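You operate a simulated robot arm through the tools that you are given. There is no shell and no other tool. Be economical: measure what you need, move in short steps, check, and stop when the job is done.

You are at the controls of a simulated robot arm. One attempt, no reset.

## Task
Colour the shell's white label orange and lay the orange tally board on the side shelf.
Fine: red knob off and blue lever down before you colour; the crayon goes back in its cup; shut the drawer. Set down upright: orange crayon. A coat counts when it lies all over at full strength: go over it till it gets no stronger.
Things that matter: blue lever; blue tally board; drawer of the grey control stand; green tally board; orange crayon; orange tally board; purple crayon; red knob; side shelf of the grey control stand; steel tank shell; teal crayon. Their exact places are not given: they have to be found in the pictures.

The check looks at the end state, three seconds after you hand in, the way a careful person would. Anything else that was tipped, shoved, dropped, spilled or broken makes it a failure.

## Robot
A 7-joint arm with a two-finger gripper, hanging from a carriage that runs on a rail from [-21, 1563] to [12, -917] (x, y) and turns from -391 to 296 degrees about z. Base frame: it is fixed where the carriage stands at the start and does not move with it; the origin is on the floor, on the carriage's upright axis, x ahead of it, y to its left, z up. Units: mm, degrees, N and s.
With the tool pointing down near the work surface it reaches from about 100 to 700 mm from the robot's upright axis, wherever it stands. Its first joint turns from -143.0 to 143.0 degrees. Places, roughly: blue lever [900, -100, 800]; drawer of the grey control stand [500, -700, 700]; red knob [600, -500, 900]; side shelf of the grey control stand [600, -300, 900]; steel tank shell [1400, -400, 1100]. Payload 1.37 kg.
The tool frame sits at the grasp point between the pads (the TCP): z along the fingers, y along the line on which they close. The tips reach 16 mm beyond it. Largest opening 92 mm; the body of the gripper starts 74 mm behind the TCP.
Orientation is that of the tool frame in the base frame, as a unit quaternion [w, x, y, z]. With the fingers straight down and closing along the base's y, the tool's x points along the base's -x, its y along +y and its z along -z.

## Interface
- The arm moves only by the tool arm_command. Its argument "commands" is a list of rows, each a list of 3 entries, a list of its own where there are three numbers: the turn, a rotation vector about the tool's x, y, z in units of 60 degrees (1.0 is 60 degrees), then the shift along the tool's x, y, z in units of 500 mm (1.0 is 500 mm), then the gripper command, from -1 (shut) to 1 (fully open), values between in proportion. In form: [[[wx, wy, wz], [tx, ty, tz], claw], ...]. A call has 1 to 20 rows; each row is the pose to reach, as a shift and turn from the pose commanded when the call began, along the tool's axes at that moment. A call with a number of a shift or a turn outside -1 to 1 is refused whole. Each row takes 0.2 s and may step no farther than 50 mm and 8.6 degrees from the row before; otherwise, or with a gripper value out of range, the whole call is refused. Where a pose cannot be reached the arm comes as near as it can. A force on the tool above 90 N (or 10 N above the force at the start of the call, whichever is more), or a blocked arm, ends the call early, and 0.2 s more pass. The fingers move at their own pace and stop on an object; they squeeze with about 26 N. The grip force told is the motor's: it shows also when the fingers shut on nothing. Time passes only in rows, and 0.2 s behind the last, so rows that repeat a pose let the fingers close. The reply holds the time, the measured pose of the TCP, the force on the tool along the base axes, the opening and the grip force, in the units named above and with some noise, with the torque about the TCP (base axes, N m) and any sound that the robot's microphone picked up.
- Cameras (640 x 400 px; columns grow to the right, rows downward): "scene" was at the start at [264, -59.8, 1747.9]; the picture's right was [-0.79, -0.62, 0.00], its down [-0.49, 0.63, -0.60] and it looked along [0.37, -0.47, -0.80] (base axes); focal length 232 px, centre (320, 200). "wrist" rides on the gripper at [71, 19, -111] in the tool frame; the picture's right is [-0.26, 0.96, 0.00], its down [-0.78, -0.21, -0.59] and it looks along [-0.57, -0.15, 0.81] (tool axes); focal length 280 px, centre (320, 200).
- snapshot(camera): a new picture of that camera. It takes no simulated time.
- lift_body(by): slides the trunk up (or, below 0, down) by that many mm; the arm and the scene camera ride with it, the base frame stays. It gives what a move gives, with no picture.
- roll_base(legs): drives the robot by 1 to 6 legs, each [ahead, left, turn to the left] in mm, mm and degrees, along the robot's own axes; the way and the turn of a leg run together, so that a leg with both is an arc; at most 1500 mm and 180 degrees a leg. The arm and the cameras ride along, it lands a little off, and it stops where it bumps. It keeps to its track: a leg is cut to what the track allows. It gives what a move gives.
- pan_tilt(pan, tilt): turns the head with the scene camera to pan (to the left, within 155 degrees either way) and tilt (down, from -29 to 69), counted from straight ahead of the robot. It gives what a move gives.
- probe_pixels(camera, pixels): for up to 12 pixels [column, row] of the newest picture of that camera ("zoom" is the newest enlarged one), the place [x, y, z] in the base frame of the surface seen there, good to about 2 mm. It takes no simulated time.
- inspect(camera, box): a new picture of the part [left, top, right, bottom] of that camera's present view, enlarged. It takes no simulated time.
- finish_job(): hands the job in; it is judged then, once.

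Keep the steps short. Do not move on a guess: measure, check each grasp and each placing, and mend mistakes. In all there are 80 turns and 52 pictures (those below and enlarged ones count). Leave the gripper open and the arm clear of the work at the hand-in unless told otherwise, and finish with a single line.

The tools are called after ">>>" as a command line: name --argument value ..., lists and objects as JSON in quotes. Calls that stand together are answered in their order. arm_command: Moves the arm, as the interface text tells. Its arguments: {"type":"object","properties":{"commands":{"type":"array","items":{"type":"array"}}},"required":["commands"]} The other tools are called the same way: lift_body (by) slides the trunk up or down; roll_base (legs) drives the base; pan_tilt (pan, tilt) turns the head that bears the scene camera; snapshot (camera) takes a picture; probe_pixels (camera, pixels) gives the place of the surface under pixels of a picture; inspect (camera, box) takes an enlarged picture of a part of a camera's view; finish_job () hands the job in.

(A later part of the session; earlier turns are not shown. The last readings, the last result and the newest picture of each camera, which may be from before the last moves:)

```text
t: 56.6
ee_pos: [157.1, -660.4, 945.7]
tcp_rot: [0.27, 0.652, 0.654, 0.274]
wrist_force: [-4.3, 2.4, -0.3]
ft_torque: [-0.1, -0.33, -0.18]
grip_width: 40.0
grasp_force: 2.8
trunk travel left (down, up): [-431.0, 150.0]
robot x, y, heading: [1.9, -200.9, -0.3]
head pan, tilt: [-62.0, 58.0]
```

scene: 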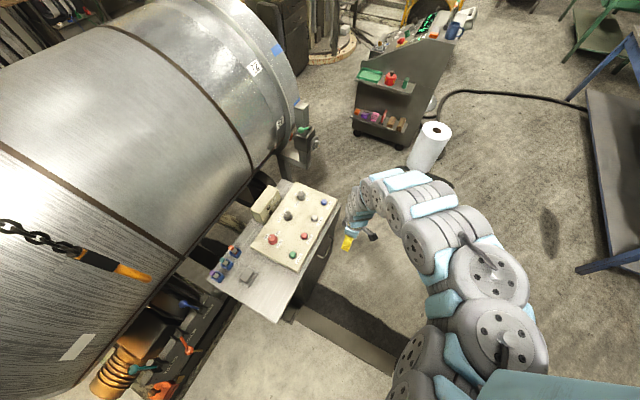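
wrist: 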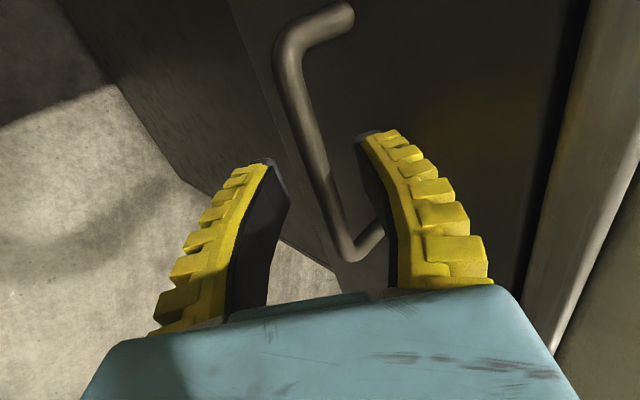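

Orange board: centre [372, -663], 72 × 49 mm, top z 713, long side along x (turned about +4.5°). I'm clear of the handle; turn the tool back to straight down.

>>> arm_command --commands '[[[0.049, 0.049, -0.118], [0, 0.03, 0], -0.2], [[0.098, 0.098, -0.236], [0, 0.06, 0], 0.2], [[0.147, 0.147, -0.354], [0, 0.09, 0.02], 0.6], [[0.196, 0.196, -0.472], [0, 0.12, 0.03], 1], [[0.245, 0.245, -0.59], [0, 0.15, 0.04], 1], [[0.294, 0.294, -0.7075], [0, 0.18, 0.05], 1]]'

>>> arm_command --commands '[[[0.049, 0.049, -0.118], [0, 0, 0], 1], [[0.098, 0.098, -0.236], [0, 0, 0], 1], [[0.147, 0.147, -0.354], [0, 0, 0], 1], [[0.196, 0.196, -0.472], [0, 0, 0], 1], [[0.245, 0.245, -0.59], [0, 0, 0], 1], [[0.294, 0.294, -0.7075], [0, 0, 0], 1], [[0.294, 0.294, -0.7075], [0, 0, 0], 1]]'

```text
t: 58.0
ee_pos: [238.9, -694.1, 989.8]
tcp_rot: [0.148, 0.359, 0.909, 0.152]
wrist_force: [-1.0, -0.5, 0.1]
ft_torque: [-0.01, -0.06, 0.0]
grip_width: 91.9
grasp_force: 0.2
out of reach, approached as far as the arm can: row 1, 2, 3, 4, 5, 6
trunk travel left (down, up): [-431.0, 150.0]
robot x, y, heading: [-0.7, -198.9, -0.1]
head pan, tilt: [-62.0, 58.0]
```

```text
t: 59.6
ee_pos: [244.9, -721.8, 970.6]
tcp_rot: [0.001, -0.001, 1.0, 0.003]
wrist_force: [-0.4, -0.2, 0.9]
ft_torque: [0.0, -0.02, 0.01]
grip_width: 91.9
grasp_force: 0.2
out of reach, approached as far as the arm can: row 1, 2, 3, 4, 5, 6, 7
trunk travel left (down, up): [-431.0, 150.0]
robot x, y, heading: [6.8, -203.5, -0.2]
head pan, tilt: [-62.0, 58.0]
```

Vertical at [245, -722, 971]. Now move over the orange board at z 880, then down to 790, with a -4.5° tool yaw, and check.

>>> arm_command --commands '[[[0, 0, -0.02], [-0.06, 0.03, 0.03], 1], [[0, 0, -0.04], [-0.12, 0.06, 0.07], 1], [[0, 0, -0.06], [-0.18, 0.09, 0.12], 1], [[0, 0, -0.075], [-0.254, 0.118, 0.15], 1], [[0, 0, -0.075], [-0.254, 0.118, 0.2], 1], [[0, 0, -0.075], [-0.254, 0.118, 0.28], 1], [[0, 0, -0.075], [-0.254, 0.118, 0.36], 1], [[0, 0, -0.075], [-0.254, 0.118, 0.36], 1]]'

>>> snapshot --camera "wrist"

```text
t: 61.4
ee_pos: [373.4, -659.7, 790.7]
tcp_rot: [0.001, -0.04, 0.999, 0.003]
wrist_force: [-0.7, 1.0, -0.2]
ft_torque: [0.0, 0.03, 0.01]
grip_width: 91.9
grasp_force: 0.1
out of reach, approached as far as the arm can: row 1
trunk travel left (down, up): [-431.0, 150.0]
robot x, y, heading: [3.3, -199.4, -0.2]
head pan, tilt: [-62.0, 58.0]
```

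```text
28 pictures are left
```

wrist: 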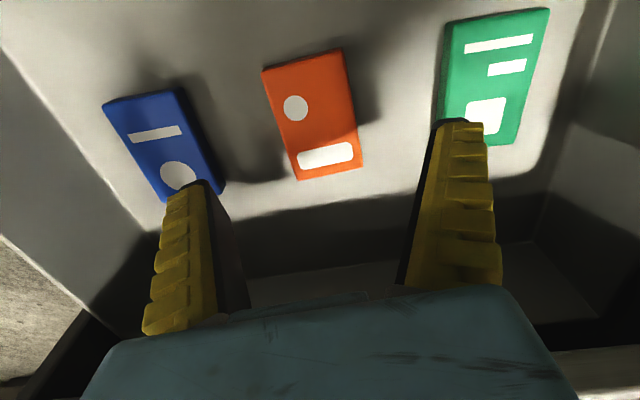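

>>> probe_pixels --camera "wrist" --pixels '[[266, 72], [339, 51], [358, 161], [299, 174], [310, 115], [180, 150], [490, 100]]'

```text
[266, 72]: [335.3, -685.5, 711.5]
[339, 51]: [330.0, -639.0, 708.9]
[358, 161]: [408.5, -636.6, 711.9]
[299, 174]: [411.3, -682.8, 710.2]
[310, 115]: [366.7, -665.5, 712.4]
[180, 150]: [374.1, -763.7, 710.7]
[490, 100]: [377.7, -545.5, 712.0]
```

Board centre [371, -661], matching the TCP. Descend to z 717 and close.

>>> arm_command --commands '[[[0, 0, 0], [0, -0.002, 0.07], 1], [[0, 0, 0], [0, -0.002, 0.12], 1], [[0, 0, 0], [0, -0.002, 0.147], 1], [[0, 0, 0], [0, -0.002, 0.147], 0.5], [[0, 0, 0], [0, -0.002, 0.147], -0.2], [[0, 0, 0], [0, -0.002, 0.147], -0.4], [[0, 0, 0], [0, -0.002, 0.147], -0.4]]'

```text
t: 63.0
ee_pos: [376.6, -661.4, 719.1]
tcp_rot: [0.002, -0.04, 0.999, 0.002]
wrist_force: [-0.1, 2.3, 10.5]
ft_torque: [0.1, 0.06, -0.1]
grip_width: 49.4
grasp_force: 26.3
trunk travel left (down, up): [-431.0, 150.0]
robot x, y, heading: [2.6, -203.3, 0.1]
head pan, tilt: [-62.0, 58.0]
```

Board held (49.4 mm). Lift it out using the trunk (+150 mm), then further up with the arm.

>>> lift_body --by 150

>>> arm_command --commands '[[[0, 0, 0], [0, 0, -0.06], -1], [[0, 0, 0], [0, 0, -0.14], -1], [[0, 0, 0], [0, 0, -0.2], -1], [[0, 0, 0], [-0.03, 0.07, -0.2], -1], [[0, 0, 0], [-0.06, 0.14, -0.2], -1], [[0, 0, 0], [-0.09, 0.22, -0.2], -1], [[0, 0, 0], [-0.13, 0.3, -0.2], -1], [[0, 0, 0], [-0.17, 0.38, -0.2], -1], [[0, 0, 0], [-0.21, 0.46, -0.2], -1], [[0, 0, 0], [-0.25, 0.53, -0.2], -1], [[0, 0, 0], [-0.297, 0.583, -0.2], -1], [[0, 0, 0.06], [-0.297, 0.583, -0.2], -1]]'

>>> snapshot --camera "wrist"

```text
t: 64.8
ee_pos: [376.4, -661.1, 868.4]
tcp_rot: [0.001, -0.04, 0.999, 0.002]
wrist_force: [-1.0, 0.3, 0.5]
ft_torque: [0.01, -0.01, -0.01]
grip_width: 47.6
grasp_force: 26.0
trunk travel left (down, up): [-581.0, 0.0]
robot x, y, heading: [6.4, -198.3, -0.1]
head pan, tilt: [-62.0, 58.0]
```

```text
t: 67.4
ee_pos: [499.5, -359.1, 971.1]
tcp_rot: [0.0, -0.008, 1.0, 0.001]
wrist_force: [0.2, 0.4, -0.1]
ft_torque: [0.01, 0.03, 0.0]
grip_width: 46.2
grasp_force: 26.0
trunk travel left (down, up): [-581.0, 0.0]
robot x, y, heading: [-1.4, -200.0, -0.1]
head pan, tilt: [-62.0, 58.0]
```

```text
27 pictures are left
```

wrist: 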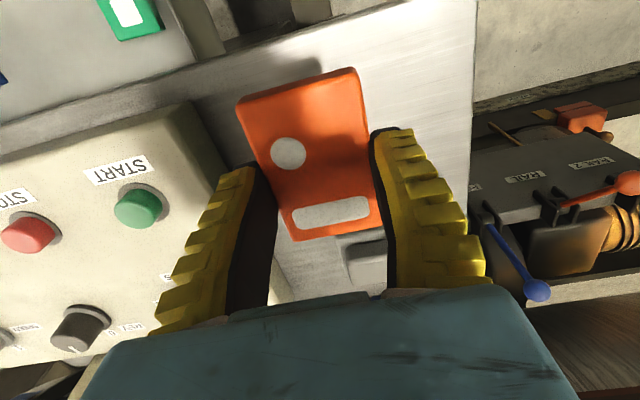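

Held well. Shift to x 528, y -367, then lower until the board's bottom meets the shelf at 861 (TCP ≈ 884).

>>> arm_command --commands '[[[0, 0, 0], [-0.057, -0.016, 0], -1], [[0, 0, 0], [-0.057, -0.016, 0.06], -1], [[0, 0, 0], [-0.057, -0.016, 0.12], -1], [[0, 0, 0], [-0.057, -0.016, 0.15], -1], [[0, 0, 0], [-0.057, -0.016, 0.165], -1], [[0, 0, 0], [-0.057, -0.016, 0.172], -1], [[0, 0, 0], [-0.057, -0.016, 0.172], -1]]'

```text
t: 69.0
ee_pos: [529.3, -367.5, 883.2]
tcp_rot: [0.001, -0.008, 1.0, 0.001]
wrist_force: [-1.8, -0.2, 6.0]
ft_torque: [0.01, 0.06, -0.04]
grip_width: 47.5
grasp_force: 25.4
trunk travel left (down, up): [-581.0, 0.0]
robot x, y, heading: [2.2, -198.9, -0.2]
head pan, tilt: [-62.0, 58.0]
```

Contact felt (6 N). Open and rise.

>>> arm_command --commands '[[[0, 0, 0], [0, 0, 0], 0.2], [[0, 0, 0], [0, 0, 0], 0.6], [[0, 0, 0], [0, 0, 0], 0.6], [[0, 0, 0], [0, 0, -0.06], 0.6], [[0, 0, 0], [0, 0, -0.15], 0.6], [[0, 0, 0], [0, 0, -0.24], 0.6]]'

>>> snapshot --camera "wrist"

```text
t: 70.4
ee_pos: [528.0, -366.5, 1002.8]
tcp_rot: [0.001, -0.008, 1.0, 0.003]
wrist_force: [-0.9, 0.1, -0.6]
ft_torque: [0.02, 0.01, 0.0]
grip_width: 75.3
grasp_force: 0.7
trunk travel left (down, up): [-581.0, 0.0]
robot x, y, heading: [1.2, -199.0, -0.1]
head pan, tilt: [-62.0, 58.0]
```

```text
26 pictures are left
```

wrist: 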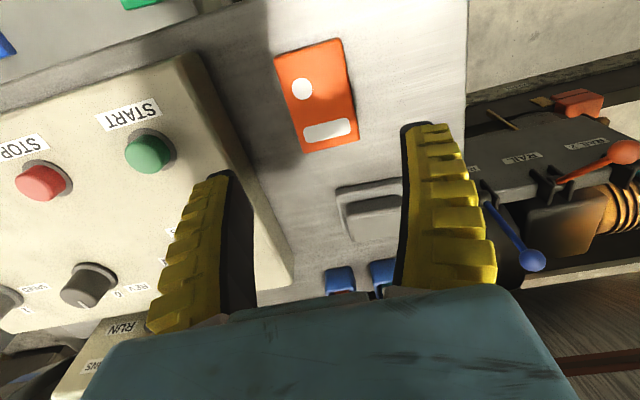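

The orange board lies flat on the shelf. Now shut the drawer: close the fingers, go to the front of the drawer, pitch 45°, and push the front panel with the fingertips above the handle.

>>> arm_command --commands '[[[0, 0, 0], [0.065, -0.054, 0], 0], [[0, 0, 0], [0.13, -0.108, 0], -1], [[0, 0, 0], [0.2, -0.162, 0], -1], [[0, 0, 0], [0.26, -0.216, 0], -1], [[0, 0, 0], [0.326, -0.27, 0], -1], [[0, 0, 0], [0.39, -0.324, 0], -1], [[0, 0, 0], [0.456, -0.378, 0], -1], [[0, 0, 0], [0.52, -0.432, 0], -1], [[0, 0, 0], [0.586, -0.486, 0], -1], [[0, 0, 0], [0.65, -0.54, 0], -1], [[0, 0, 0], [0.716, -0.592, 0], -1]]'

>>> arm_command --commands '[[[0, -0.125, 0], [0, 0, 0], -1], [[0, -0.25, 0], [0, 0, 0], -1], [[0, -0.375, 0], [0, 0, 0], -1], [[0, -0.5, 0], [0, 0, 0], -1], [[0, -0.625, 0], [0, 0, 0], -1], [[0, -0.75, 0], [0, 0, 0], -1], [[0, -0.75, 0], [0, 0, 0], -1]]'

>>> lift_body --by -120

```text
t: 72.8
ee_pos: [176.4, -668.9, 999.6]
tcp_rot: [0.002, -0.008, 1.0, 0.002]
wrist_force: [0.9, 0.9, -0.8]
ft_torque: [-0.04, 0.0, 0.02]
grip_width: 0.0
grasp_force: 26.3
trunk travel left (down, up): [-581.0, 0.0]
robot x, y, heading: [4.8, -197.6, -0.0]
head pan, tilt: [-62.0, 58.0]
```

```text
t: 74.4
ee_pos: [175.0, -668.9, 1001.9]
tcp_rot: [0.384, -0.008, 0.923, 0.005]
wrist_force: [-0.1, -0.1, 0.2]
ft_torque: [-0.04, -0.01, 0.02]
grip_width: 0.0
grasp_force: 26.2
trunk travel left (down, up): [-581.0, 0.0]
robot x, y, heading: [2.9, -195.3, -0.2]
head pan, tilt: [-62.0, 58.0]
```

```text
t: 75.9
ee_pos: [175.7, -669.7, 882.0]
tcp_rot: [0.384, -0.007, 0.923, 0.006]
wrist_force: [-0.3, 0.9, 0.3]
ft_torque: [-0.02, 0.01, -0.01]
grip_width: 0.0
grasp_force: 26.0
trunk travel left (down, up): [-461.0, 120.0]
robot x, y, heading: [0.4, -196.9, -0.0]
head pan, tilt: [-62.0, 58.0]
```

Now lower to z 811 in front of the panel, then push +x in small steps.

>>> arm_command --commands '[[[0, 0, 0], [0.05, 0.012, 0.05], -1], [[0, 0, 0], [0.099, 0.012, 0.099], -1], [[0, 0, 0], [0.057, 0.012, 0.141], -1], [[0, 0, 0], [0.028, 0.012, 0.17], -1], [[0, 0, 0], [-0.014, 0.012, 0.212], -1], [[0, 0, 0], [-0.056, 0.012, 0.254], -1], [[0, 0, 0], [-0.098, 0.012, 0.296], -1], [[0, 0, 0], [-0.14, 0.012, 0.338], -1], [[0, 0, 0], [-0.182, 0.012, 0.38], -1], [[0, 0, 0], [-0.21, 0.012, 0.408], -1], [[0, 0, 0], [-0.23, 0.012, 0.428], -1], [[0, 0, 0], [-0.245, 0.012, 0.443], -1], [[0, 0, 0], [-0.255, 0.012, 0.453], -1]]'

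>>> inspect --camera "scene" --box '[210, 180, 370, 300]'

```text
t: 78.7
ee_pos: [425.3, -657.4, 810.8]
tcp_rot: [0.383, -0.007, 0.924, 0.007]
wrist_force: [0.4, -0.2, 0.0]
ft_torque: [-0.02, 0.0, 0.0]
grip_width: 0.1
grasp_force: 27.6
trunk travel left (down, up): [-461.0, 120.0]
robot x, y, heading: [5.5, -198.3, -0.0]
head pan, tilt: [-62.0, 58.0]
```

```text
3.33 times, centred on (290, 240) of scene
```

zoom: 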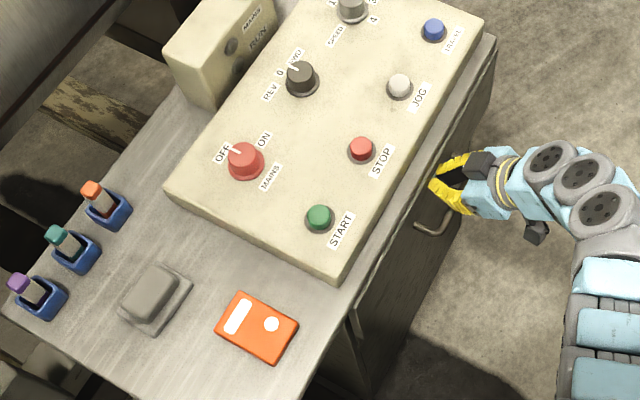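

Nearly closed with no force left. I'll measure the handle (shut: bar at x 407–413) and give a further gentle push.

>>> probe_pixels --camera "zoom" --pixels '[[420, 228], [435, 233], [446, 212], [430, 231]]'

>>> arm_command --commands '[[[0, 0, 0], [-0.006, 0, 0.006], -1], [[0, 0, 0], [-0.012, 0, 0.012], -1], [[0, 0, 0], [-0.015, 0, 0.015], -1]]'

```text
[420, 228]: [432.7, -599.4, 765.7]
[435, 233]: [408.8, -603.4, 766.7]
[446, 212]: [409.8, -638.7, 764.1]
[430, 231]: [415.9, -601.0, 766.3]
```

```text
t: 79.5
ee_pos: [433.6, -657.4, 809.6]
tcp_rot: [0.382, -0.006, 0.924, 0.005]
wrist_force: [-7.9, 1.4, 2.4]
ft_torque: [-0.02, -0.04, 0.01]
grip_width: 5.8
grasp_force: 27.6
trunk travel left (down, up): [-461.0, 120.0]
robot x, y, heading: [1.9, -201.6, -0.1]
head pan, tilt: [-62.0, 58.0]
```

The drawer is shut (resistance felt, handle back at x 409). Back off and rise; meanwhile measure the levers in the last wrist picture: blue ball (533,258), red ball (622,153).

>>> arm_command --commands '[[[0, 0, 0], [0.056, 0, -0.056], -1], [[0, 0, 0], [0.113, 0, -0.113], -1], [[0, 0, 0], [0.05, 0, -0.176], -1], [[0, 0, 0], [-0.013, 0, -0.24], -1], [[0, 0, 0], [-0.07, 0, -0.3], -1], [[0, 0, 0], [-0.12, 0, -0.35], -1]]'

>>> probe_pixels --camera "wrist" --pixels '[[533, 260], [515, 237], [490, 207], [545, 262], [525, 262], [622, 153], [590, 168], [560, 180], [627, 147], [500, 225], [480, 190], [525, 158]]'

>>> pan_tilt --pan 10 --tilt 50

>>> snapshot --camera "scene"

```text
t: 80.9
ee_pos: [354.9, -659.8, 976.0]
tcp_rot: [0.384, -0.007, 0.923, 0.006]
wrist_force: [-0.1, -0.6, -0.4]
ft_torque: [0.01, 0.0, -0.01]
grip_width: 0.0
grasp_force: 27.3
trunk travel left (down, up): [-461.0, 120.0]
robot x, y, heading: [1.6, -200.7, 0.1]
head pan, tilt: [-62.0, 58.0]
```

```text
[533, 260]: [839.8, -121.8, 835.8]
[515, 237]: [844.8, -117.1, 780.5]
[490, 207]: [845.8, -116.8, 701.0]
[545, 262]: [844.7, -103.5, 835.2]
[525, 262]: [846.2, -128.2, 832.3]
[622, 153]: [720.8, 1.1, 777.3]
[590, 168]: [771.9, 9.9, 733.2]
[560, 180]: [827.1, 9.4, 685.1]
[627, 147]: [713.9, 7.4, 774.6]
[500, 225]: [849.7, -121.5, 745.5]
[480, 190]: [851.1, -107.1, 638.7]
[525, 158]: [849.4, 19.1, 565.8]
```

```text
t: 82.3
ee_pos: [355.6, -659.3, 975.3]
tcp_rot: [0.383, -0.007, 0.924, 0.005]
wrist_force: [-0.5, 0.8, 1.4]
ft_torque: [0.03, 0.04, 0.0]
grip_width: 0.0
grasp_force: 27.9
trunk travel left (down, up): [-461.0, 120.0]
robot x, y, heading: [1.0, -197.1, -0.2]
head pan, tilt: [10.0, 50.0]
```

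```text
24 pictures are left
```

scene: 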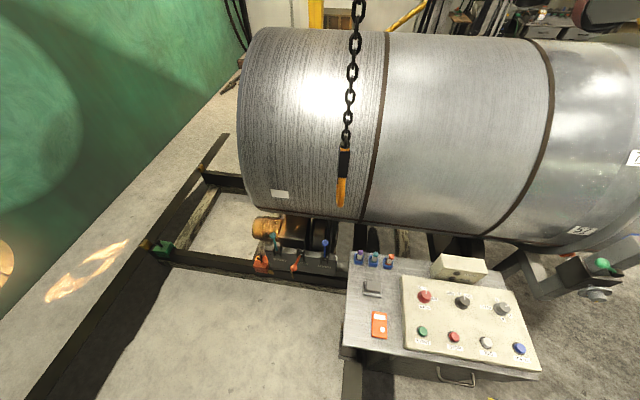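

Blue lever: upright, ball centre about [847, -113, 830], pivot near z 666; the red lever is down with its ball at about [721, 4, 770], so the blue must swing ~50° toward -x. I'll roll so it's straight ahead, carry the tool (pitched 45°) to [640, -113, 976], and lower the trunk.

>>> roll_base --legs '[[0, 87, 0]]'

>>> arm_command --commands '[[[0, 0, 0], [-0.034, 0.077, 0.034], -1], [[0, 0, 0], [-0.067, 0.154, 0.067], -1], [[0, 0, 0], [-0.1, 0.23, 0.1], -1], [[0, 0, 0], [-0.134, 0.307, 0.134], -1], [[0, 0, 0], [-0.168, 0.384, 0.168], -1], [[0, 0, 0], [-0.2, 0.46, 0.2], -1], [[0, 0, 0], [-0.235, 0.537, 0.235], -1], [[0, 0, 0], [-0.269, 0.614, 0.269], -1], [[0, 0, 0], [-0.302, 0.69, 0.302], -1], [[0, 0, 0], [-0.336, 0.767, 0.336], -0.3], [[0, 0, 0], [-0.37, 0.844, 0.37], 0.2], [[0, 0, 0], [-0.403, 0.92, 0.403], 0.3]]'

>>> lift_body --by -120

>>> snapshot --camera "wrist"

```text
t: 83.4
ee_pos: [353.0, -571.7, 974.3]
tcp_rot: [0.383, -0.007, 0.924, 0.004]
wrist_force: [0.1, 0.3, -0.2]
ft_torque: [-0.02, 0.01, 0.0]
grip_width: 0.0
grasp_force: 27.6
trunk travel left (down, up): [-461.0, 120.0]
robot x, y, heading: [1.3, -117.5, -0.1]
head pan, tilt: [10.0, 50.0]
```

```text
t: 86.0
ee_pos: [631.9, -110.6, 978.2]
tcp_rot: [0.384, -0.007, 0.923, 0.006]
wrist_force: [-1.1, 0.2, -0.4]
ft_torque: [0.01, -0.04, 0.03]
grip_width: 62.1
grasp_force: 1.7
trunk travel left (down, up): [-461.0, 120.0]
robot x, y, heading: [2.6, -115.3, 0.0]
head pan, tilt: [10.0, 50.0]
```

```text
t: 87.5
ee_pos: [631.1, -110.7, 856.1]
tcp_rot: [0.383, -0.007, 0.924, 0.005]
wrist_force: [-0.3, -0.5, 0.3]
ft_torque: [0.0, 0.01, -0.02]
grip_width: 62.6
grasp_force: 1.7
trunk travel left (down, up): [-341.0, 240.0]
robot x, y, heading: [-0.2, -113.1, -0.0]
head pan, tilt: [10.0, 50.0]
```

```text
23 pictures are left
```

wrist: 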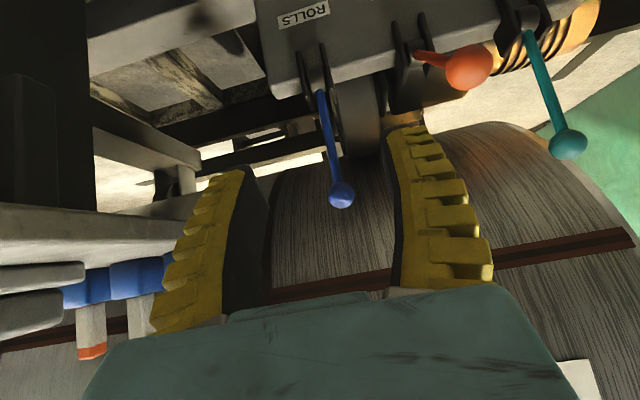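

The blue ball sits between the finger directions. Measuring it and the shell near it.

>>> probe_pixels --camera "wrist" --pixels '[[341, 195], [330, 195], [352, 195], [341, 183], [330, 240], [330, 283], [333, 150], [320, 100], [310, 60], [575, 380], [90, 340], [145, 310]]'

```text
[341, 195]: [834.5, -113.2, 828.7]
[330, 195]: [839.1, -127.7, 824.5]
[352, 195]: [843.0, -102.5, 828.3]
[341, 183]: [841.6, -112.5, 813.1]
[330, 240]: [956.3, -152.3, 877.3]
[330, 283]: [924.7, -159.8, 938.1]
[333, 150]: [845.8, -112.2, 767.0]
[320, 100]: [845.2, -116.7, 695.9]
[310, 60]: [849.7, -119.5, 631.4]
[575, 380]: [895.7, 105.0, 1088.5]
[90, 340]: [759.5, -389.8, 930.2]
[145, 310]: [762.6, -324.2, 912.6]
```

Approach the ball (centre [848, -114, 827]) and close on it.

>>> arm_command --commands '[[[0, 0, 0], [-0.05, -0.006, 0.06], 0.3], [[0, 0, 0], [-0.1, -0.006, 0.12], 0.3], [[0, 0, 0], [-0.15, -0.006, 0.18], 0.3], [[0, 0, 0], [-0.2, -0.006, 0.24], 0.3], [[0, 0, 0], [-0.24, -0.006, 0.3], 0.3], [[0, 0, 0], [-0.264, -0.006, 0.338], 0.3], [[0, 0, 0], [-0.264, -0.006, 0.338], 0.3]]'

>>> arm_command --commands '[[[0, 0, 0], [0, 0, 0], -0.2], [[0, 0, 0], [0, 0, 0], -0.6], [[0, 0, 0], [0, 0, 0], -0.8], [[0, 0, 0], [0, 0, 0], -0.8]]'

```text
t: 89.1
ee_pos: [843.1, -110.8, 832.1]
tcp_rot: [0.384, -0.007, 0.923, 0.005]
wrist_force: [-0.4, -0.2, -0.1]
ft_torque: [-0.01, 0.03, 0.0]
grip_width: 62.3
grasp_force: 2.5
trunk travel left (down, up): [-341.0, 240.0]
robot x, y, heading: [0.1, -114.2, -0.1]
head pan, tilt: [10.0, 50.0]
```

```text
t: 90.1
ee_pos: [843.7, -116.7, 833.1]
tcp_rot: [0.384, -0.007, 0.923, 0.004]
wrist_force: [-4.9, -13.0, 7.3]
ft_torque: [0.0, -0.33, -0.18]
grip_width: 25.7
grasp_force: 27.5
trunk travel left (down, up): [-341.0, 240.0]
robot x, y, heading: [2.2, -113.0, -0.3]
head pan, tilt: [10.0, 50.0]
```

Ball gripped (25.7 mm). Swing it down on an arc of 50° about the pivot.

>>> arm_command --commands '[[[0, 0, 0], [0.0349, 0, -0.0304], -0.8], [[0, 0, 0], [0.0738, 0, -0.0557], -0.8], [[0, 0, 0], [0.1158, 0, -0.0751], -0.8], [[0, 0, 0], [0.16, 0, -0.0888], -0.8], [[0, 0, 0], [0.2057, 0, -0.096], -0.8], [[0, 0, 0], [0.2405, 0, -0.0971], -0.8], [[0, 0, 0], [0.2634, 0, -0.0957], -0.8], [[0, 0, 0], [0.2634, 0, -0.0957], -0.8]]'

>>> snapshot --camera "wrist"

```text
t: 91.9
ee_pos: [720.6, -117.2, 775.4]
tcp_rot: [0.387, -0.007, 0.922, 0.003]
wrist_force: [-8.8, -19.3, 33.9]
ft_torque: [-0.4, -0.39, -0.12]
grip_width: 24.6
grasp_force: 27.5
trunk travel left (down, up): [-341.0, 240.0]
robot x, y, heading: [1.9, -113.9, -0.2]
head pan, tilt: [10.0, 50.0]
```

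```text
22 pictures are left
```

wrist: 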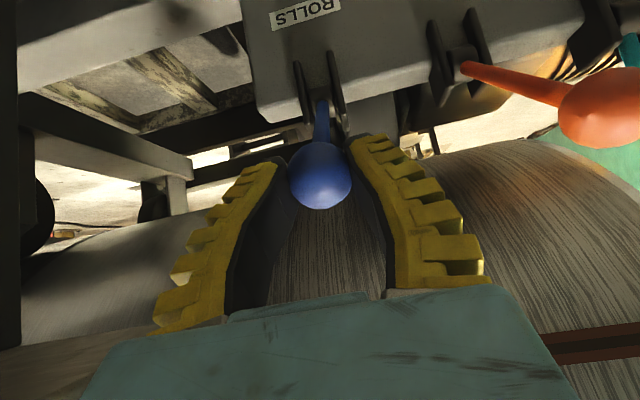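

The lever is down at its stop (34 N). Open, back off along the tool axis, and check.

>>> arm_command --commands '[[[0, 0, 0], [0, 0, 0], -0.2], [[0, 0, 0], [0, 0, 0], 0.3], [[0, 0, 0], [0, 0, 0], 0.3], [[0, 0, 0], [0, 0, -0.08], 0.3], [[0, 0, 0], [0, 0, -0.17], 0.3], [[0, 0, 0], [0, 0, -0.26], 0.3], [[0, 0, 0], [0, 0, -0.34], 0.3]]'

>>> snapshot --camera "wrist"

```text
t: 93.5
ee_pos: [597.1, -115.1, 893.5]
tcp_rot: [0.384, -0.007, 0.923, 0.005]
wrist_force: [-0.7, 0.0, 0.8]
ft_torque: [-0.01, 0.03, 0.01]
grip_width: 62.2
grasp_force: 1.6
trunk travel left (down, up): [-341.0, 240.0]
robot x, y, heading: [0.0, -112.6, -0.1]
head pan, tilt: [10.0, 50.0]
```

```text
21 pictures are left
```

wrist: 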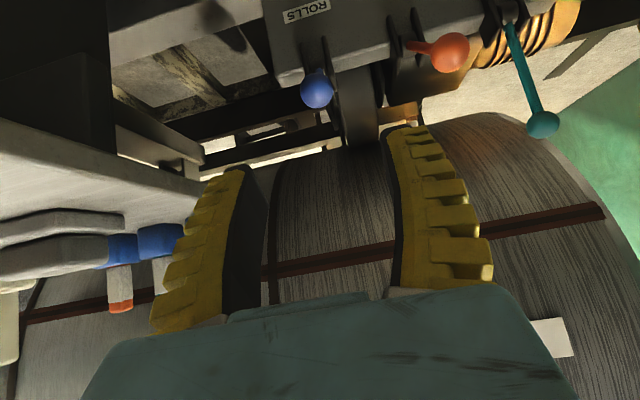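

The blue lever stays down, matching the red. Confirm by measurement and measure crayons, label, and take a zoom of the crayons from the scene camera.

>>> probe_pixels --camera "wrist" --pixels '[[316, 85], [452, 50], [121, 307], [121, 285], [121, 268], [120, 250], [535, 325], [563, 322], [570, 352], [552, 340]]'

>>> inspect --camera "scene" --box '[335, 235, 415, 285]'

>>> probe_pixels --camera "zoom" --pixels '[[425, 180], [430, 205], [420, 235], [440, 235], [425, 260], [455, 195], [445, 210], [400, 230], [400, 250], [300, 190], [490, 215], [440, 190]]'

```text
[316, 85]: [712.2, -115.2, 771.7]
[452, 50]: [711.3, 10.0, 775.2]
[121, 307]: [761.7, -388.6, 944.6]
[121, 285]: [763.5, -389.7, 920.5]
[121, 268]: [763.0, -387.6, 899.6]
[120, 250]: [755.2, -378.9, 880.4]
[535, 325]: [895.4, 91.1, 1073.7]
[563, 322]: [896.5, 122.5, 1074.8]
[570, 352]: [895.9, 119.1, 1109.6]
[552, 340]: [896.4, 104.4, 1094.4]
```

```text
8.00 times, centred on (375, 260) of scene
```

zoom: 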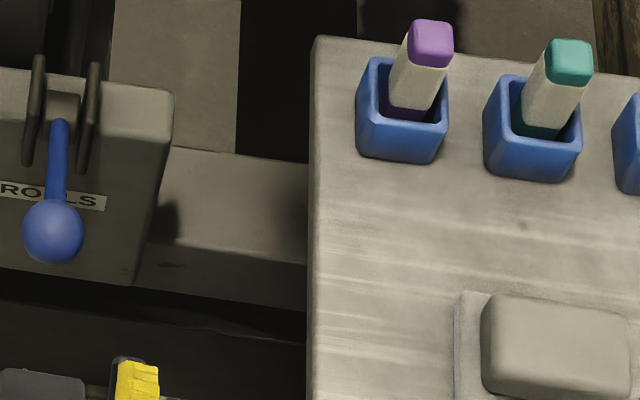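

```text
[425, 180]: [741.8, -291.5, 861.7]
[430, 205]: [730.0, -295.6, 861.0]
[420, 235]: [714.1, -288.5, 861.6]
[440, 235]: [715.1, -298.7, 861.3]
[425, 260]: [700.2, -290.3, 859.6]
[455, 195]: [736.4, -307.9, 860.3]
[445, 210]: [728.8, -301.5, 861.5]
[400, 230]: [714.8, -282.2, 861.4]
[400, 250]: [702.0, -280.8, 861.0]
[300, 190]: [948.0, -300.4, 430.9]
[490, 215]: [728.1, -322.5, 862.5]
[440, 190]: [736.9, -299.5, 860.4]
```

Levers match (blue ball at [712, -115, 772], red at [711, 10, 775]). Next the orange crayon at [762, -389], top z 945. Raise the trunk, roll to y ≈ -390, and set the tool vertical above it.

>>> lift_body --by 150

>>> roll_base --legs '[[0, -277, 0]]'

>>> arm_command --commands '[[[0, 0.125, 0], [-0.04, 0, 0.04], 0.3], [[0, 0.25, 0], [-0.08, 0, 0.08], 0.3], [[0, 0.375, 0], [-0.12, 0, 0.12], 0.3], [[0, 0.5, 0], [-0.16, 0, 0.16], 0.3], [[0, 0.625, 0], [-0.2, 0, 0.2], 0.3], [[0, 0.75, 0], [-0.233, 0, 0.233], 0.3], [[0, 0.75, 0], [-0.233, 0, 0.233], 0.3]]'

>>> snapshot --camera "wrist"

```text
t: 95.3
ee_pos: [597.6, -116.0, 1043.2]
tcp_rot: [0.383, -0.006, 0.924, 0.005]
wrist_force: [-0.4, -0.3, 0.0]
ft_torque: [-0.02, 0.0, 0.02]
grip_width: 62.1
grasp_force: 1.8
trunk travel left (down, up): [-491.0, 90.0]
robot x, y, heading: [-0.1, -113.6, -0.4]
head pan, tilt: [10.0, 50.0]
```

```text
t: 97.2
ee_pos: [600.7, -390.6, 1043.6]
tcp_rot: [0.384, -0.005, 0.923, 0.004]
wrist_force: [-0.6, 0.4, 0.2]
ft_torque: [0.0, -0.03, 0.04]
grip_width: 62.0
grasp_force: 2.2
trunk travel left (down, up): [-491.0, 90.0]
robot x, y, heading: [7.9, -385.4, -0.4]
head pan, tilt: [10.0, 50.0]
```

```text
t: 98.8
ee_pos: [764.5, -387.6, 1043.3]
tcp_rot: [0.001, -0.006, 1.0, 0.002]
wrist_force: [1.2, -0.5, 0.3]
ft_torque: [-0.02, 0.01, -0.03]
grip_width: 62.3
grasp_force: 1.4
trunk travel left (down, up): [-491.0, 90.0]
robot x, y, heading: [8.2, -385.4, -0.1]
head pan, tilt: [10.0, 50.0]
```

```text
19 pictures are left
```

wrist: 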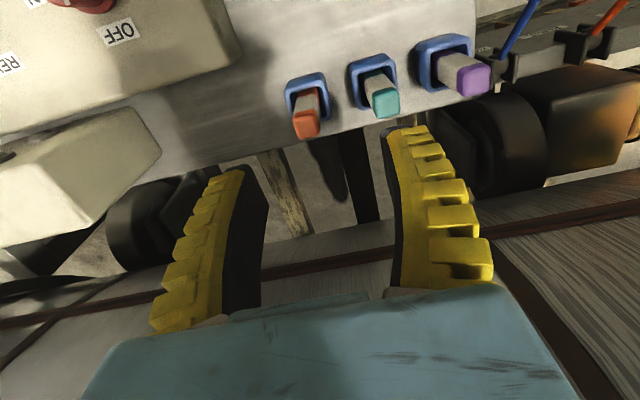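

>>> inspect --camera "wrist" --box '[270, 60, 350, 150]'

>>> probe_pixels --camera "wrist" --pixels '[[306, 123], [296, 122], [316, 118], [305, 133], [306, 115], [304, 100], [290, 90], [322, 82], [291, 108], [326, 100], [305, 77], [400, 110]]'

```text
4.44 times, centred on (310, 105) of wrist
```

zoom: 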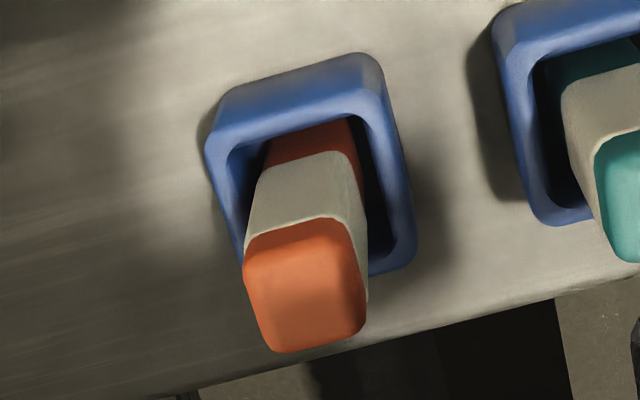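

```text
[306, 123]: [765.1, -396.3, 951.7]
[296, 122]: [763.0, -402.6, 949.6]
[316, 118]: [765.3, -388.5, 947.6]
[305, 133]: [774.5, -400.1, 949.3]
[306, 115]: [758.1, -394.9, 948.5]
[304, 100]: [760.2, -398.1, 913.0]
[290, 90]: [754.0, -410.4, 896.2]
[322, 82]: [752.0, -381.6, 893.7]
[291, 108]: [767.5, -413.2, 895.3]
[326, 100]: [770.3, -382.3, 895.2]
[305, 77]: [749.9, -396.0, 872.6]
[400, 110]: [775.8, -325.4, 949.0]
```

Crayon: centre [765, -396], about 16 mm square, top z 950; cup rim 896; sleeve with orange at both ends, longer orange below. Descend to TCP z 917 with a 46 mm opening and grip.

>>> arm_command --commands '[[[0, 0, 0], [-0.002, -0.017, 0.05], 0], [[0, 0, 0], [-0.002, -0.017, 0.12], 0], [[0, 0, 0], [-0.002, -0.017, 0.19], 0], [[0, 0, 0], [-0.002, -0.017, 0.23], 0], [[0, 0, 0], [-0.002, -0.017, 0.252], 0], [[0, 0, 0], [-0.002, -0.017, 0.252], 0], [[0, 0, 0], [-0.002, -0.017, 0.252], -0.4], [[0, 0, 0], [-0.002, -0.017, 0.252], -1], [[0, 0, 0], [-0.002, -0.017, 0.252], -1]]'

```text
t: 100.8
ee_pos: [760.2, -397.2, 929.8]
tcp_rot: [0.004, -0.006, 1.0, 0.001]
wrist_force: [-2.5, -3.5, 20.2]
ft_torque: [-0.06, -0.02, -0.04]
grip_width: 16.9
grasp_force: 26.2
out of reach, approached as far as the arm can: row 4, 5, 6, 7, 8, 9
trunk travel left (down, up): [-491.0, 90.0]
robot x, y, heading: [4.7, -384.4, -0.7]
head pan, tilt: [10.0, 50.0]
```

Gripped at 16.9 mm, TCP z 930 (reach ended a bit early, grip still good). Lift straight up by the trunk and look.

>>> lift_body --by 88

>>> snapshot --camera "wrist"

```text
t: 102.0
ee_pos: [758.1, -396.2, 1014.6]
tcp_rot: [0.001, -0.007, 1.0, 0.002]
wrist_force: [0.0, -0.5, -0.4]
ft_torque: [-0.02, -0.02, -0.02]
grip_width: 8.3
grasp_force: 26.2
trunk travel left (down, up): [-579.0, 2.0]
robot x, y, heading: [4.9, -386.9, -0.2]
head pan, tilt: [10.0, 50.0]
```

```text
17 pictures are left
```

wrist: 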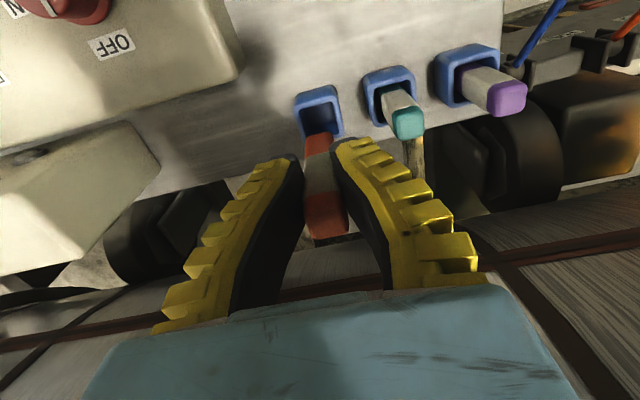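

>>> inspect --camera "wrist" --box '[270, 100, 380, 250]'

>>> probe_pixels --camera "wrist" --pixels '[[319, 137], [318, 150], [320, 165], [322, 180], [325, 200], [326, 220], [327, 234], [312, 137], [328, 137]]'

```text
2.67 times, centred on (325, 175) of wrist
```

zoom: 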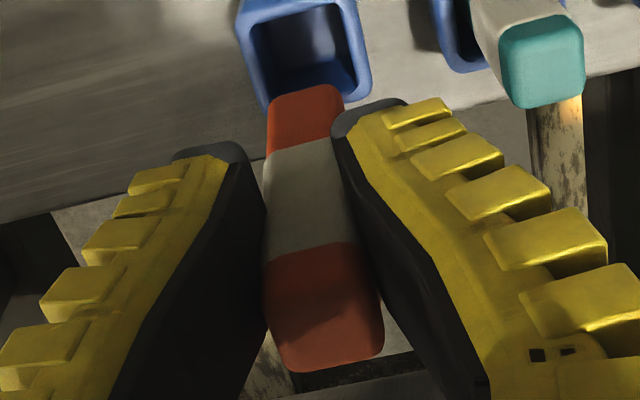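

```text
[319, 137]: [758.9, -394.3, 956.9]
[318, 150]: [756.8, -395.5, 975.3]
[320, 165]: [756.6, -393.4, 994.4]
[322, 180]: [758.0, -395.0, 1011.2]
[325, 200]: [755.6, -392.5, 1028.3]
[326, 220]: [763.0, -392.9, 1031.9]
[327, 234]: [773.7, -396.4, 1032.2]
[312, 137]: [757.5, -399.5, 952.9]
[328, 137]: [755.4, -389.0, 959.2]
```

The crayon is upright in the grip, bottom end about 49 mm beyond the fingertips. Before travelling, locate the hanging hook and the label from the newest scene picture.

>>> probe_pixels --camera "scene" --pixels '[[341, 195], [343, 160], [344, 150], [350, 100], [340, 205], [280, 194], [273, 192], [288, 195]]'

>>> pan_tilt --pan 35 --tilt 45

>>> snapshot --camera "scene"

```text
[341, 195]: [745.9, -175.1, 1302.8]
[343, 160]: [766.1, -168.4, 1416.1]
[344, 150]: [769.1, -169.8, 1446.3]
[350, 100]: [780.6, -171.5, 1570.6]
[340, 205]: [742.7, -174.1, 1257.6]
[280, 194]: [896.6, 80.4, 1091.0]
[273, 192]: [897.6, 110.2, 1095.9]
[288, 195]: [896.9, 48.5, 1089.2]
```

```text
t: 102.9
ee_pos: [759.2, -395.2, 1015.6]
tcp_rot: [0.0, -0.006, 1.0, 0.002]
wrist_force: [0.8, -0.2, -0.4]
ft_torque: [-0.01, 0.01, 0.01]
grip_width: 8.3
grasp_force: 26.1
trunk travel left (down, up): [-579.0, 2.0]
robot x, y, heading: [0.9, -387.8, -0.2]
head pan, tilt: [35.0, 45.0]
```

```text
15 pictures are left
```

scene: 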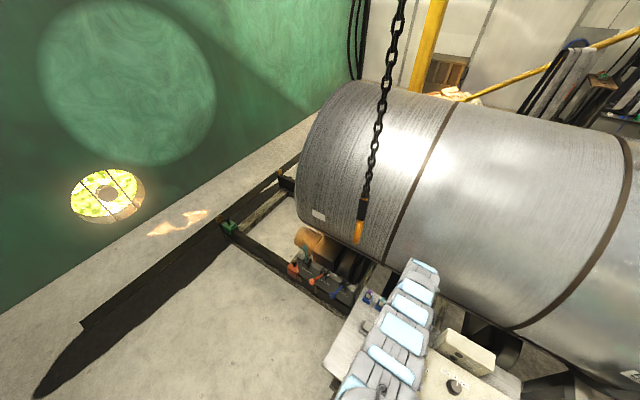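

The hook hangs at about [745–780, -172] with its lower end near z 1250, so I must pass below it. I'll pitch the tool to horizontal (crayon pointing at +x) and retract to x ≈ 680 here first.

>>> arm_command --commands '[[[0, -0.125, 0], [0.02, 0, -0.013], -1], [[0, -0.25, 0], [0.04, 0, -0.026], -1], [[0, -0.375, 0], [0.06, 0, -0.04], -1], [[0, -0.5, 0], [0.08, 0, -0.053], -1], [[0, -0.625, 0], [0.1, 0, -0.066], -1], [[0, -0.75, 0], [0.12, 0, -0.08], -1]]'

>>> arm_command --commands '[[[0, -0.125, 0], [-0.005, 0, -0.014], -1], [[0, -0.25, 0], [-0.01, 0, -0.028], -1], [[0, -0.375, 0], [-0.014, 0, -0.042], -1], [[0, -0.5, 0], [-0.019, 0, -0.056], -1], [[0, -0.625, 0], [-0.024, 0, -0.07], -1], [[0, -0.75, 0], [-0.028, 0, -0.085], -1], [[0, -0.75, 0], [-0.028, 0, -0.085], -1]]'

```text
t: 104.3
ee_pos: [698.9, -395.7, 1055.2]
tcp_rot: [0.385, -0.005, 0.923, 0.004]
wrist_force: [1.0, -0.2, -0.2]
ft_torque: [-0.02, 0.06, 0.03]
grip_width: 8.0
grasp_force: 26.3
trunk travel left (down, up): [-579.0, 2.0]
robot x, y, heading: [4.1, -385.2, -0.3]
head pan, tilt: [35.0, 45.0]
```

```text
t: 105.9
ee_pos: [677.4, -399.6, 1094.3]
tcp_rot: [0.708, -0.003, 0.706, 0.006]
wrist_force: [-0.1, 0.6, 0.5]
ft_torque: [0.02, 0.02, 0.01]
grip_width: 8.3
grasp_force: 26.0
trunk travel left (down, up): [-579.0, 2.0]
robot x, y, heading: [7.3, -384.4, -0.2]
head pan, tilt: [35.0, 45.0]
```

Horizontal now. Roll to y ≈ 80 (crayon passes under the hook), then trade trunk height for arm height to gain reach.

>>> roll_base --legs '[[0, 465, 0]]'

>>> lift_body --by -150

>>> arm_command --commands '[[[0, 0, 0], [-0.08, 0.02, 0], -1], [[0, 0, 0], [-0.16, 0.03, 0], -1], [[0, 0, 0], [-0.24, 0.03, 0], -1], [[0, 0, 0], [-0.296, 0.03, 0.03], -1], [[0, 0, 0], [-0.296, 0.03, 0.1], -1]]'

>>> snapshot --camera "wrist"

```text
t: 108.7
ee_pos: [671.5, 74.3, 1094.5]
tcp_rot: [0.708, -0.007, 0.706, 0.01]
wrist_force: [-0.6, -0.1, -0.6]
ft_torque: [-0.01, -0.01, -0.02]
grip_width: 8.1
grasp_force: 26.2
trunk travel left (down, up): [-579.0, 2.0]
robot x, y, heading: [-2.6, 81.0, 0.3]
head pan, tilt: [35.0, 45.0]
```

```text
t: 110.5
ee_pos: [671.9, 74.8, 945.8]
tcp_rot: [0.708, -0.006, 0.706, 0.009]
wrist_force: [-0.2, -0.1, -0.2]
ft_torque: [-0.01, 0.02, 0.0]
grip_width: 8.0
grasp_force: 25.8
trunk travel left (down, up): [-429.0, 152.0]
robot x, y, heading: [-0.0, 81.8, 0.1]
head pan, tilt: [35.0, 45.0]
```

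```text
t: 111.7
ee_pos: [722.4, 90.3, 1092.7]
tcp_rot: [0.708, -0.006, 0.707, 0.011]
wrist_force: [-0.6, 0.3, -0.5]
ft_torque: [0.03, -0.05, -0.01]
grip_width: 8.6
grasp_force: 26.2
trunk travel left (down, up): [-429.0, 152.0]
robot x, y, heading: [-2.2, 80.1, 0.2]
head pan, tilt: [35.0, 45.0]
```

```text
14 pictures are left
```

wrist: 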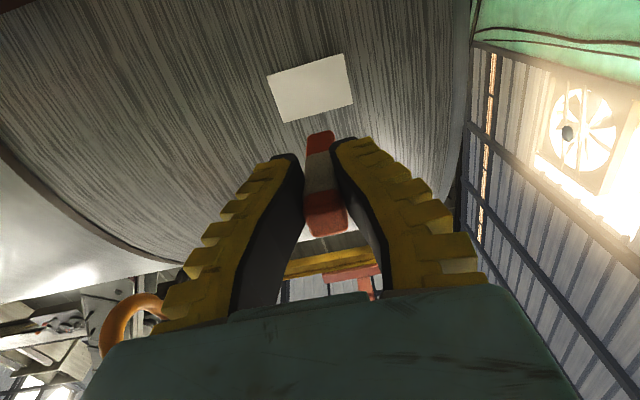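

I see the label (corners near (267,76), (345,54), (353,104), (284,122)) and the crayon tip at (320,135). Measuring them.

>>> probe_pixels --camera "wrist" --pixels '[[269, 78], [344, 56], [351, 103], [286, 120], [310, 88], [320, 135], [314, 137], [328, 135], [320, 148], [318, 170], [262, 90], [365, 85]]'

```text
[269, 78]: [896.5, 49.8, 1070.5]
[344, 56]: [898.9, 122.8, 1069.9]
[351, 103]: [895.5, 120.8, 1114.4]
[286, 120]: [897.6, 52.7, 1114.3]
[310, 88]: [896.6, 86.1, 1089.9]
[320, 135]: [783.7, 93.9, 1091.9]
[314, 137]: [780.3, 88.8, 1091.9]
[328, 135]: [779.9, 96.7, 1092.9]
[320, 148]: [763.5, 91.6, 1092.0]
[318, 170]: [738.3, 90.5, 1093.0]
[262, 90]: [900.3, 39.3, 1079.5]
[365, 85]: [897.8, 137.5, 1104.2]
```

Label: y 49–123, z 1069–1115, at x 896.5. Crayon tip is at TCP + (63, 2, 7). I'll go to the lower right corner of the label (tip at y 57, z 1077) stopping ~4 mm short.

>>> arm_command --commands '[[[0, 0, 0], [0.045, -0.07, 0.05], -1], [[0, 0, 0], [0.045, -0.07, 0.12], -1], [[0, 0, 0], [0.045, -0.07, 0.18], -1], [[0, 0, 0], [0.045, -0.07, 0.214], -1], [[0, 0, 0], [0.045, -0.07, 0.214], -1]]'

>>> arm_command --commands '[[[0, 0, 0], [0, 0, 0.004], -1], [[0, 0, 0], [0, 0, 0.008], -1], [[0, 0, 0], [0, 0, 0.012], -1], [[0, 0, 0], [0, 0, 0.012], -1]]'

```text
t: 112.8
ee_pos: [830.3, 57.5, 1069.1]
tcp_rot: [0.708, -0.006, 0.706, 0.009]
wrist_force: [0.2, 0.2, 0.3]
ft_torque: [0.01, 0.07, -0.01]
grip_width: 8.2
grasp_force: 26.2
trunk travel left (down, up): [-429.0, 152.0]
robot x, y, heading: [0.7, 81.8, 0.3]
head pan, tilt: [35.0, 45.0]
```

```text
t: 113.8
ee_pos: [833.3, 56.3, 1068.3]
tcp_rot: [0.706, -0.006, 0.708, 0.009]
wrist_force: [-7.5, -0.1, -9.2]
ft_torque: [-0.02, 0.69, -0.04]
grip_width: 11.6
grasp_force: 25.4
trunk travel left (down, up): [-429.0, 152.0]
robot x, y, heading: [-0.9, 80.2, 0.4]
head pan, tilt: [35.0, 45.0]
```

Contact at 7.5 N. Make one stroke along +y (58 mm) and look whether it colours.

>>> arm_command --commands '[[[0, 0, 0], [0, 0.017, 0], -1], [[0, 0, 0], [0, 0.034, 0], -1], [[0, 0, 0], [0, 0.05, 0], -1], [[0, 0, 0], [0, 0.067, 0], -1], [[0, 0, 0], [0, 0.084, 0], -1], [[0, 0, 0], [0, 0.1, 0], -1], [[0, 0, 0], [0, 0.116, 0], -1]]'

>>> inspect --camera "wrist" --box '[220, 60, 420, 190]'

```text
t: 115.5
ee_pos: [833.8, 114.9, 1071.0]
tcp_rot: [0.708, -0.006, 0.706, 0.01]
wrist_force: [-4.9, -3.3, -3.9]
ft_torque: [-0.02, 0.82, -0.25]
grip_width: 11.7
grasp_force: 25.9
trunk travel left (down, up): [-429.0, 152.0]
robot x, y, heading: [-0.1, 80.8, 0.0]
head pan, tilt: [35.0, 45.0]
```

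```text
3.08 times, centred on (320, 125) of wrist
```

zoom: 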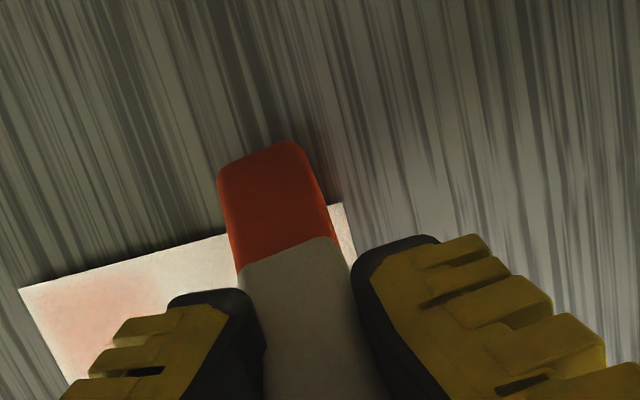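

It marks, faintly. Now cover the whole label with a serpentine, five levels of 7–8 mm, slightly more pressure.

>>> arm_command --commands '[[[0, 0, 0], [0, -0.04, 0.002], -1], [[0, 0, 0], [0, -0.08, 0.002], -1], [[0, 0, 0], [0, -0.118, 0.002], -1], [[0, 0, 0], [-0.016, -0.118, 0.002], -1], [[0, 0, 0], [-0.016, -0.08, 0.002], -1], [[0, 0, 0], [-0.016, -0.04, 0.002], -1], [[0, 0, 0], [-0.016, 0, 0.002], -1], [[0, 0, 0], [-0.031, 0, 0.002], -1], [[0, 0, 0], [-0.031, -0.04, 0.002], -1], [[0, 0, 0], [-0.031, -0.08, 0.002], -1], [[0, 0, 0], [-0.031, -0.118, 0.002], -1], [[0, 0, 0], [-0.046, -0.118, 0.002], -1], [[0, 0, 0], [-0.046, -0.08, 0.002], -1], [[0, 0, 0], [-0.046, -0.04, 0.002], -1], [[0, 0, 0], [-0.046, 0, 0.002], -1], [[0, 0, 0], [-0.06, 0, 0.002], -1], [[0, 0, 0], [-0.06, -0.04, 0.002], -1], [[0, 0, 0], [-0.06, -0.08, 0.002], -1], [[0, 0, 0], [-0.06, -0.118, 0.002], -1]]'

>>> arm_command --commands '[[[0, 0, 0], [0, 0.04, 0], -1], [[0, 0, 0], [0, 0.08, 0], -1], [[0, 0, 0], [0, 0.118, 0], -1], [[0, 0, 0], [0.015, 0.118, 0], -1], [[0, 0, 0], [0.015, 0.08, 0], -1], [[0, 0, 0], [0.015, 0.04, 0], -1], [[0, 0, 0], [0.015, 0, 0], -1], [[0, 0, 0], [0.03, 0, 0], -1], [[0, 0, 0], [0.03, 0.04, 0], -1], [[0, 0, 0], [0.03, 0.08, 0], -1], [[0, 0, 0], [0.03, 0.118, 0], -1], [[0, 0, 0], [0.045, 0.118, 0], -1], [[0, 0, 0], [0.045, 0.08, 0], -1], [[0, 0, 0], [0.045, 0.04, 0], -1], [[0, 0, 0], [0.045, 0, 0], -1], [[0, 0, 0], [0.06, 0, 0], -1], [[0, 0, 0], [0.06, 0.04, 0], -1], [[0, 0, 0], [0.06, 0.08, 0], -1], [[0, 0, 0], [0.06, 0.118, 0], -1]]'

>>> inspect --camera "wrist" --box '[180, 60, 420, 220]'

```text
t: 119.5
ee_pos: [835.7, 57.3, 1100.3]
tcp_rot: [0.709, -0.006, 0.706, 0.01]
wrist_force: [-13.1, 2.0, 0.5]
ft_torque: [0.02, 0.18, 0.09]
grip_width: 14.3
grasp_force: 26.7
trunk travel left (down, up): [-429.0, 152.0]
robot x, y, heading: [0.3, 81.8, 0.4]
head pan, tilt: [35.0, 45.0]
```

```text
t: 123.5
ee_pos: [835.1, 115.3, 1070.8]
tcp_rot: [0.708, -0.006, 0.706, 0.009]
wrist_force: [-0.2, 0.5, 0.3]
ft_torque: [-0.02, -0.02, 0.02]
grip_width: 8.6
grasp_force: 26.2
trunk travel left (down, up): [-429.0, 152.0]
robot x, y, heading: [1.7, 85.3, 0.3]
head pan, tilt: [35.0, 45.0]
```

```text
2.50 times, centred on (300, 140) of wrist
```

zoom: 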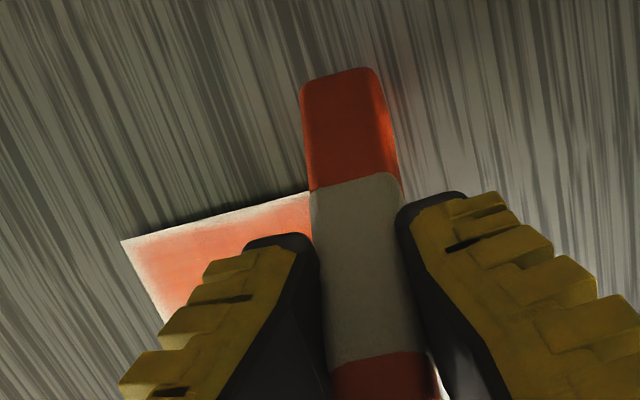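

Colour is building, but contact is now lost and the crayon seems to have tilted in the grip. Measure it.

>>> probe_pixels --camera "zoom" --pixels '[[338, 72], [340, 85], [345, 130], [350, 180], [360, 270], [370, 350], [200, 225], [150, 250], [380, 375], [370, 75]]'

```text
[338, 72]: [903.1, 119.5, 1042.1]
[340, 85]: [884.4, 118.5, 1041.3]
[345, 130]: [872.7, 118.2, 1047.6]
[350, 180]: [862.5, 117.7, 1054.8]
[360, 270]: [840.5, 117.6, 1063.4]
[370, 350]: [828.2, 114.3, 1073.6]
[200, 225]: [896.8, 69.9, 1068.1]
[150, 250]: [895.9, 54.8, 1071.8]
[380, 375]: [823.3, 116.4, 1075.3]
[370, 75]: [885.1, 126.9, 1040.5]
```

The crayon has tilted 29° downward in the grip (vertical drag did it). I'll back off, pitch the tool up 29° so the crayon points straight at the label, and from now on move vertically only off-contact.

>>> arm_command --commands '[[[0, 0, 0], [0, -0.03, -0.04], -1], [[0, -0.12, 0], [-0.01, -0.06, -0.05], -1], [[0, -0.24, 0], [-0.02, -0.06, -0.05], -1], [[0, -0.36, 0], [-0.02, -0.06, -0.05], -1], [[0, -0.48, 0], [-0.02, -0.06, -0.05], -1], [[0, -0.48, 0], [-0.02, -0.06, -0.05], -1]]'

>>> snapshot --camera "wrist"

>>> probe_pixels --camera "wrist" --pixels '[[310, 95], [318, 90], [325, 92], [318, 110], [320, 130], [320, 150], [322, 170], [325, 200], [280, 60], [350, 60]]'

```text
t: 124.8
ee_pos: [810.6, 84.8, 1082.4]
tcp_rot: [0.862, -0.004, 0.507, 0.011]
wrist_force: [0.9, 0.2, -0.4]
ft_torque: [0.01, 0.04, 0.02]
grip_width: 8.4
grasp_force: 26.1
trunk travel left (down, up): [-429.0, 152.0]
robot x, y, heading: [-1.1, 81.4, 0.3]
head pan, tilt: [35.0, 45.0]
```

```text
11 pictures are left
```

wrist: 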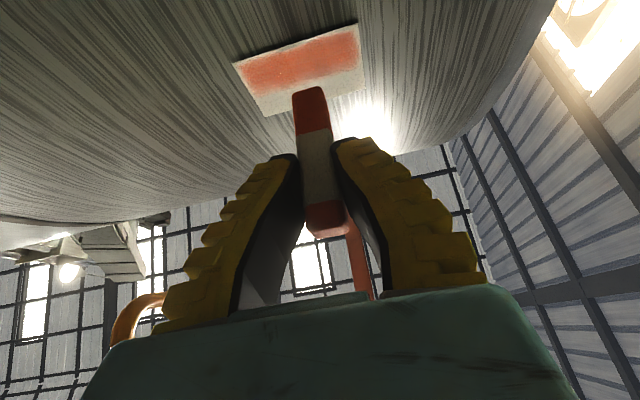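

```text
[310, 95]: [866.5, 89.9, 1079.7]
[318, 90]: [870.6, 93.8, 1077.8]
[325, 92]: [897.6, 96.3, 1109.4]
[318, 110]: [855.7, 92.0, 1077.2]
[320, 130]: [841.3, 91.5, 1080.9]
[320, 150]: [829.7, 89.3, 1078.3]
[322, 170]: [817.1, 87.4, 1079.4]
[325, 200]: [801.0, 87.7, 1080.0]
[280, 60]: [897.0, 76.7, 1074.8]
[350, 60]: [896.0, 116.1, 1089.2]
```

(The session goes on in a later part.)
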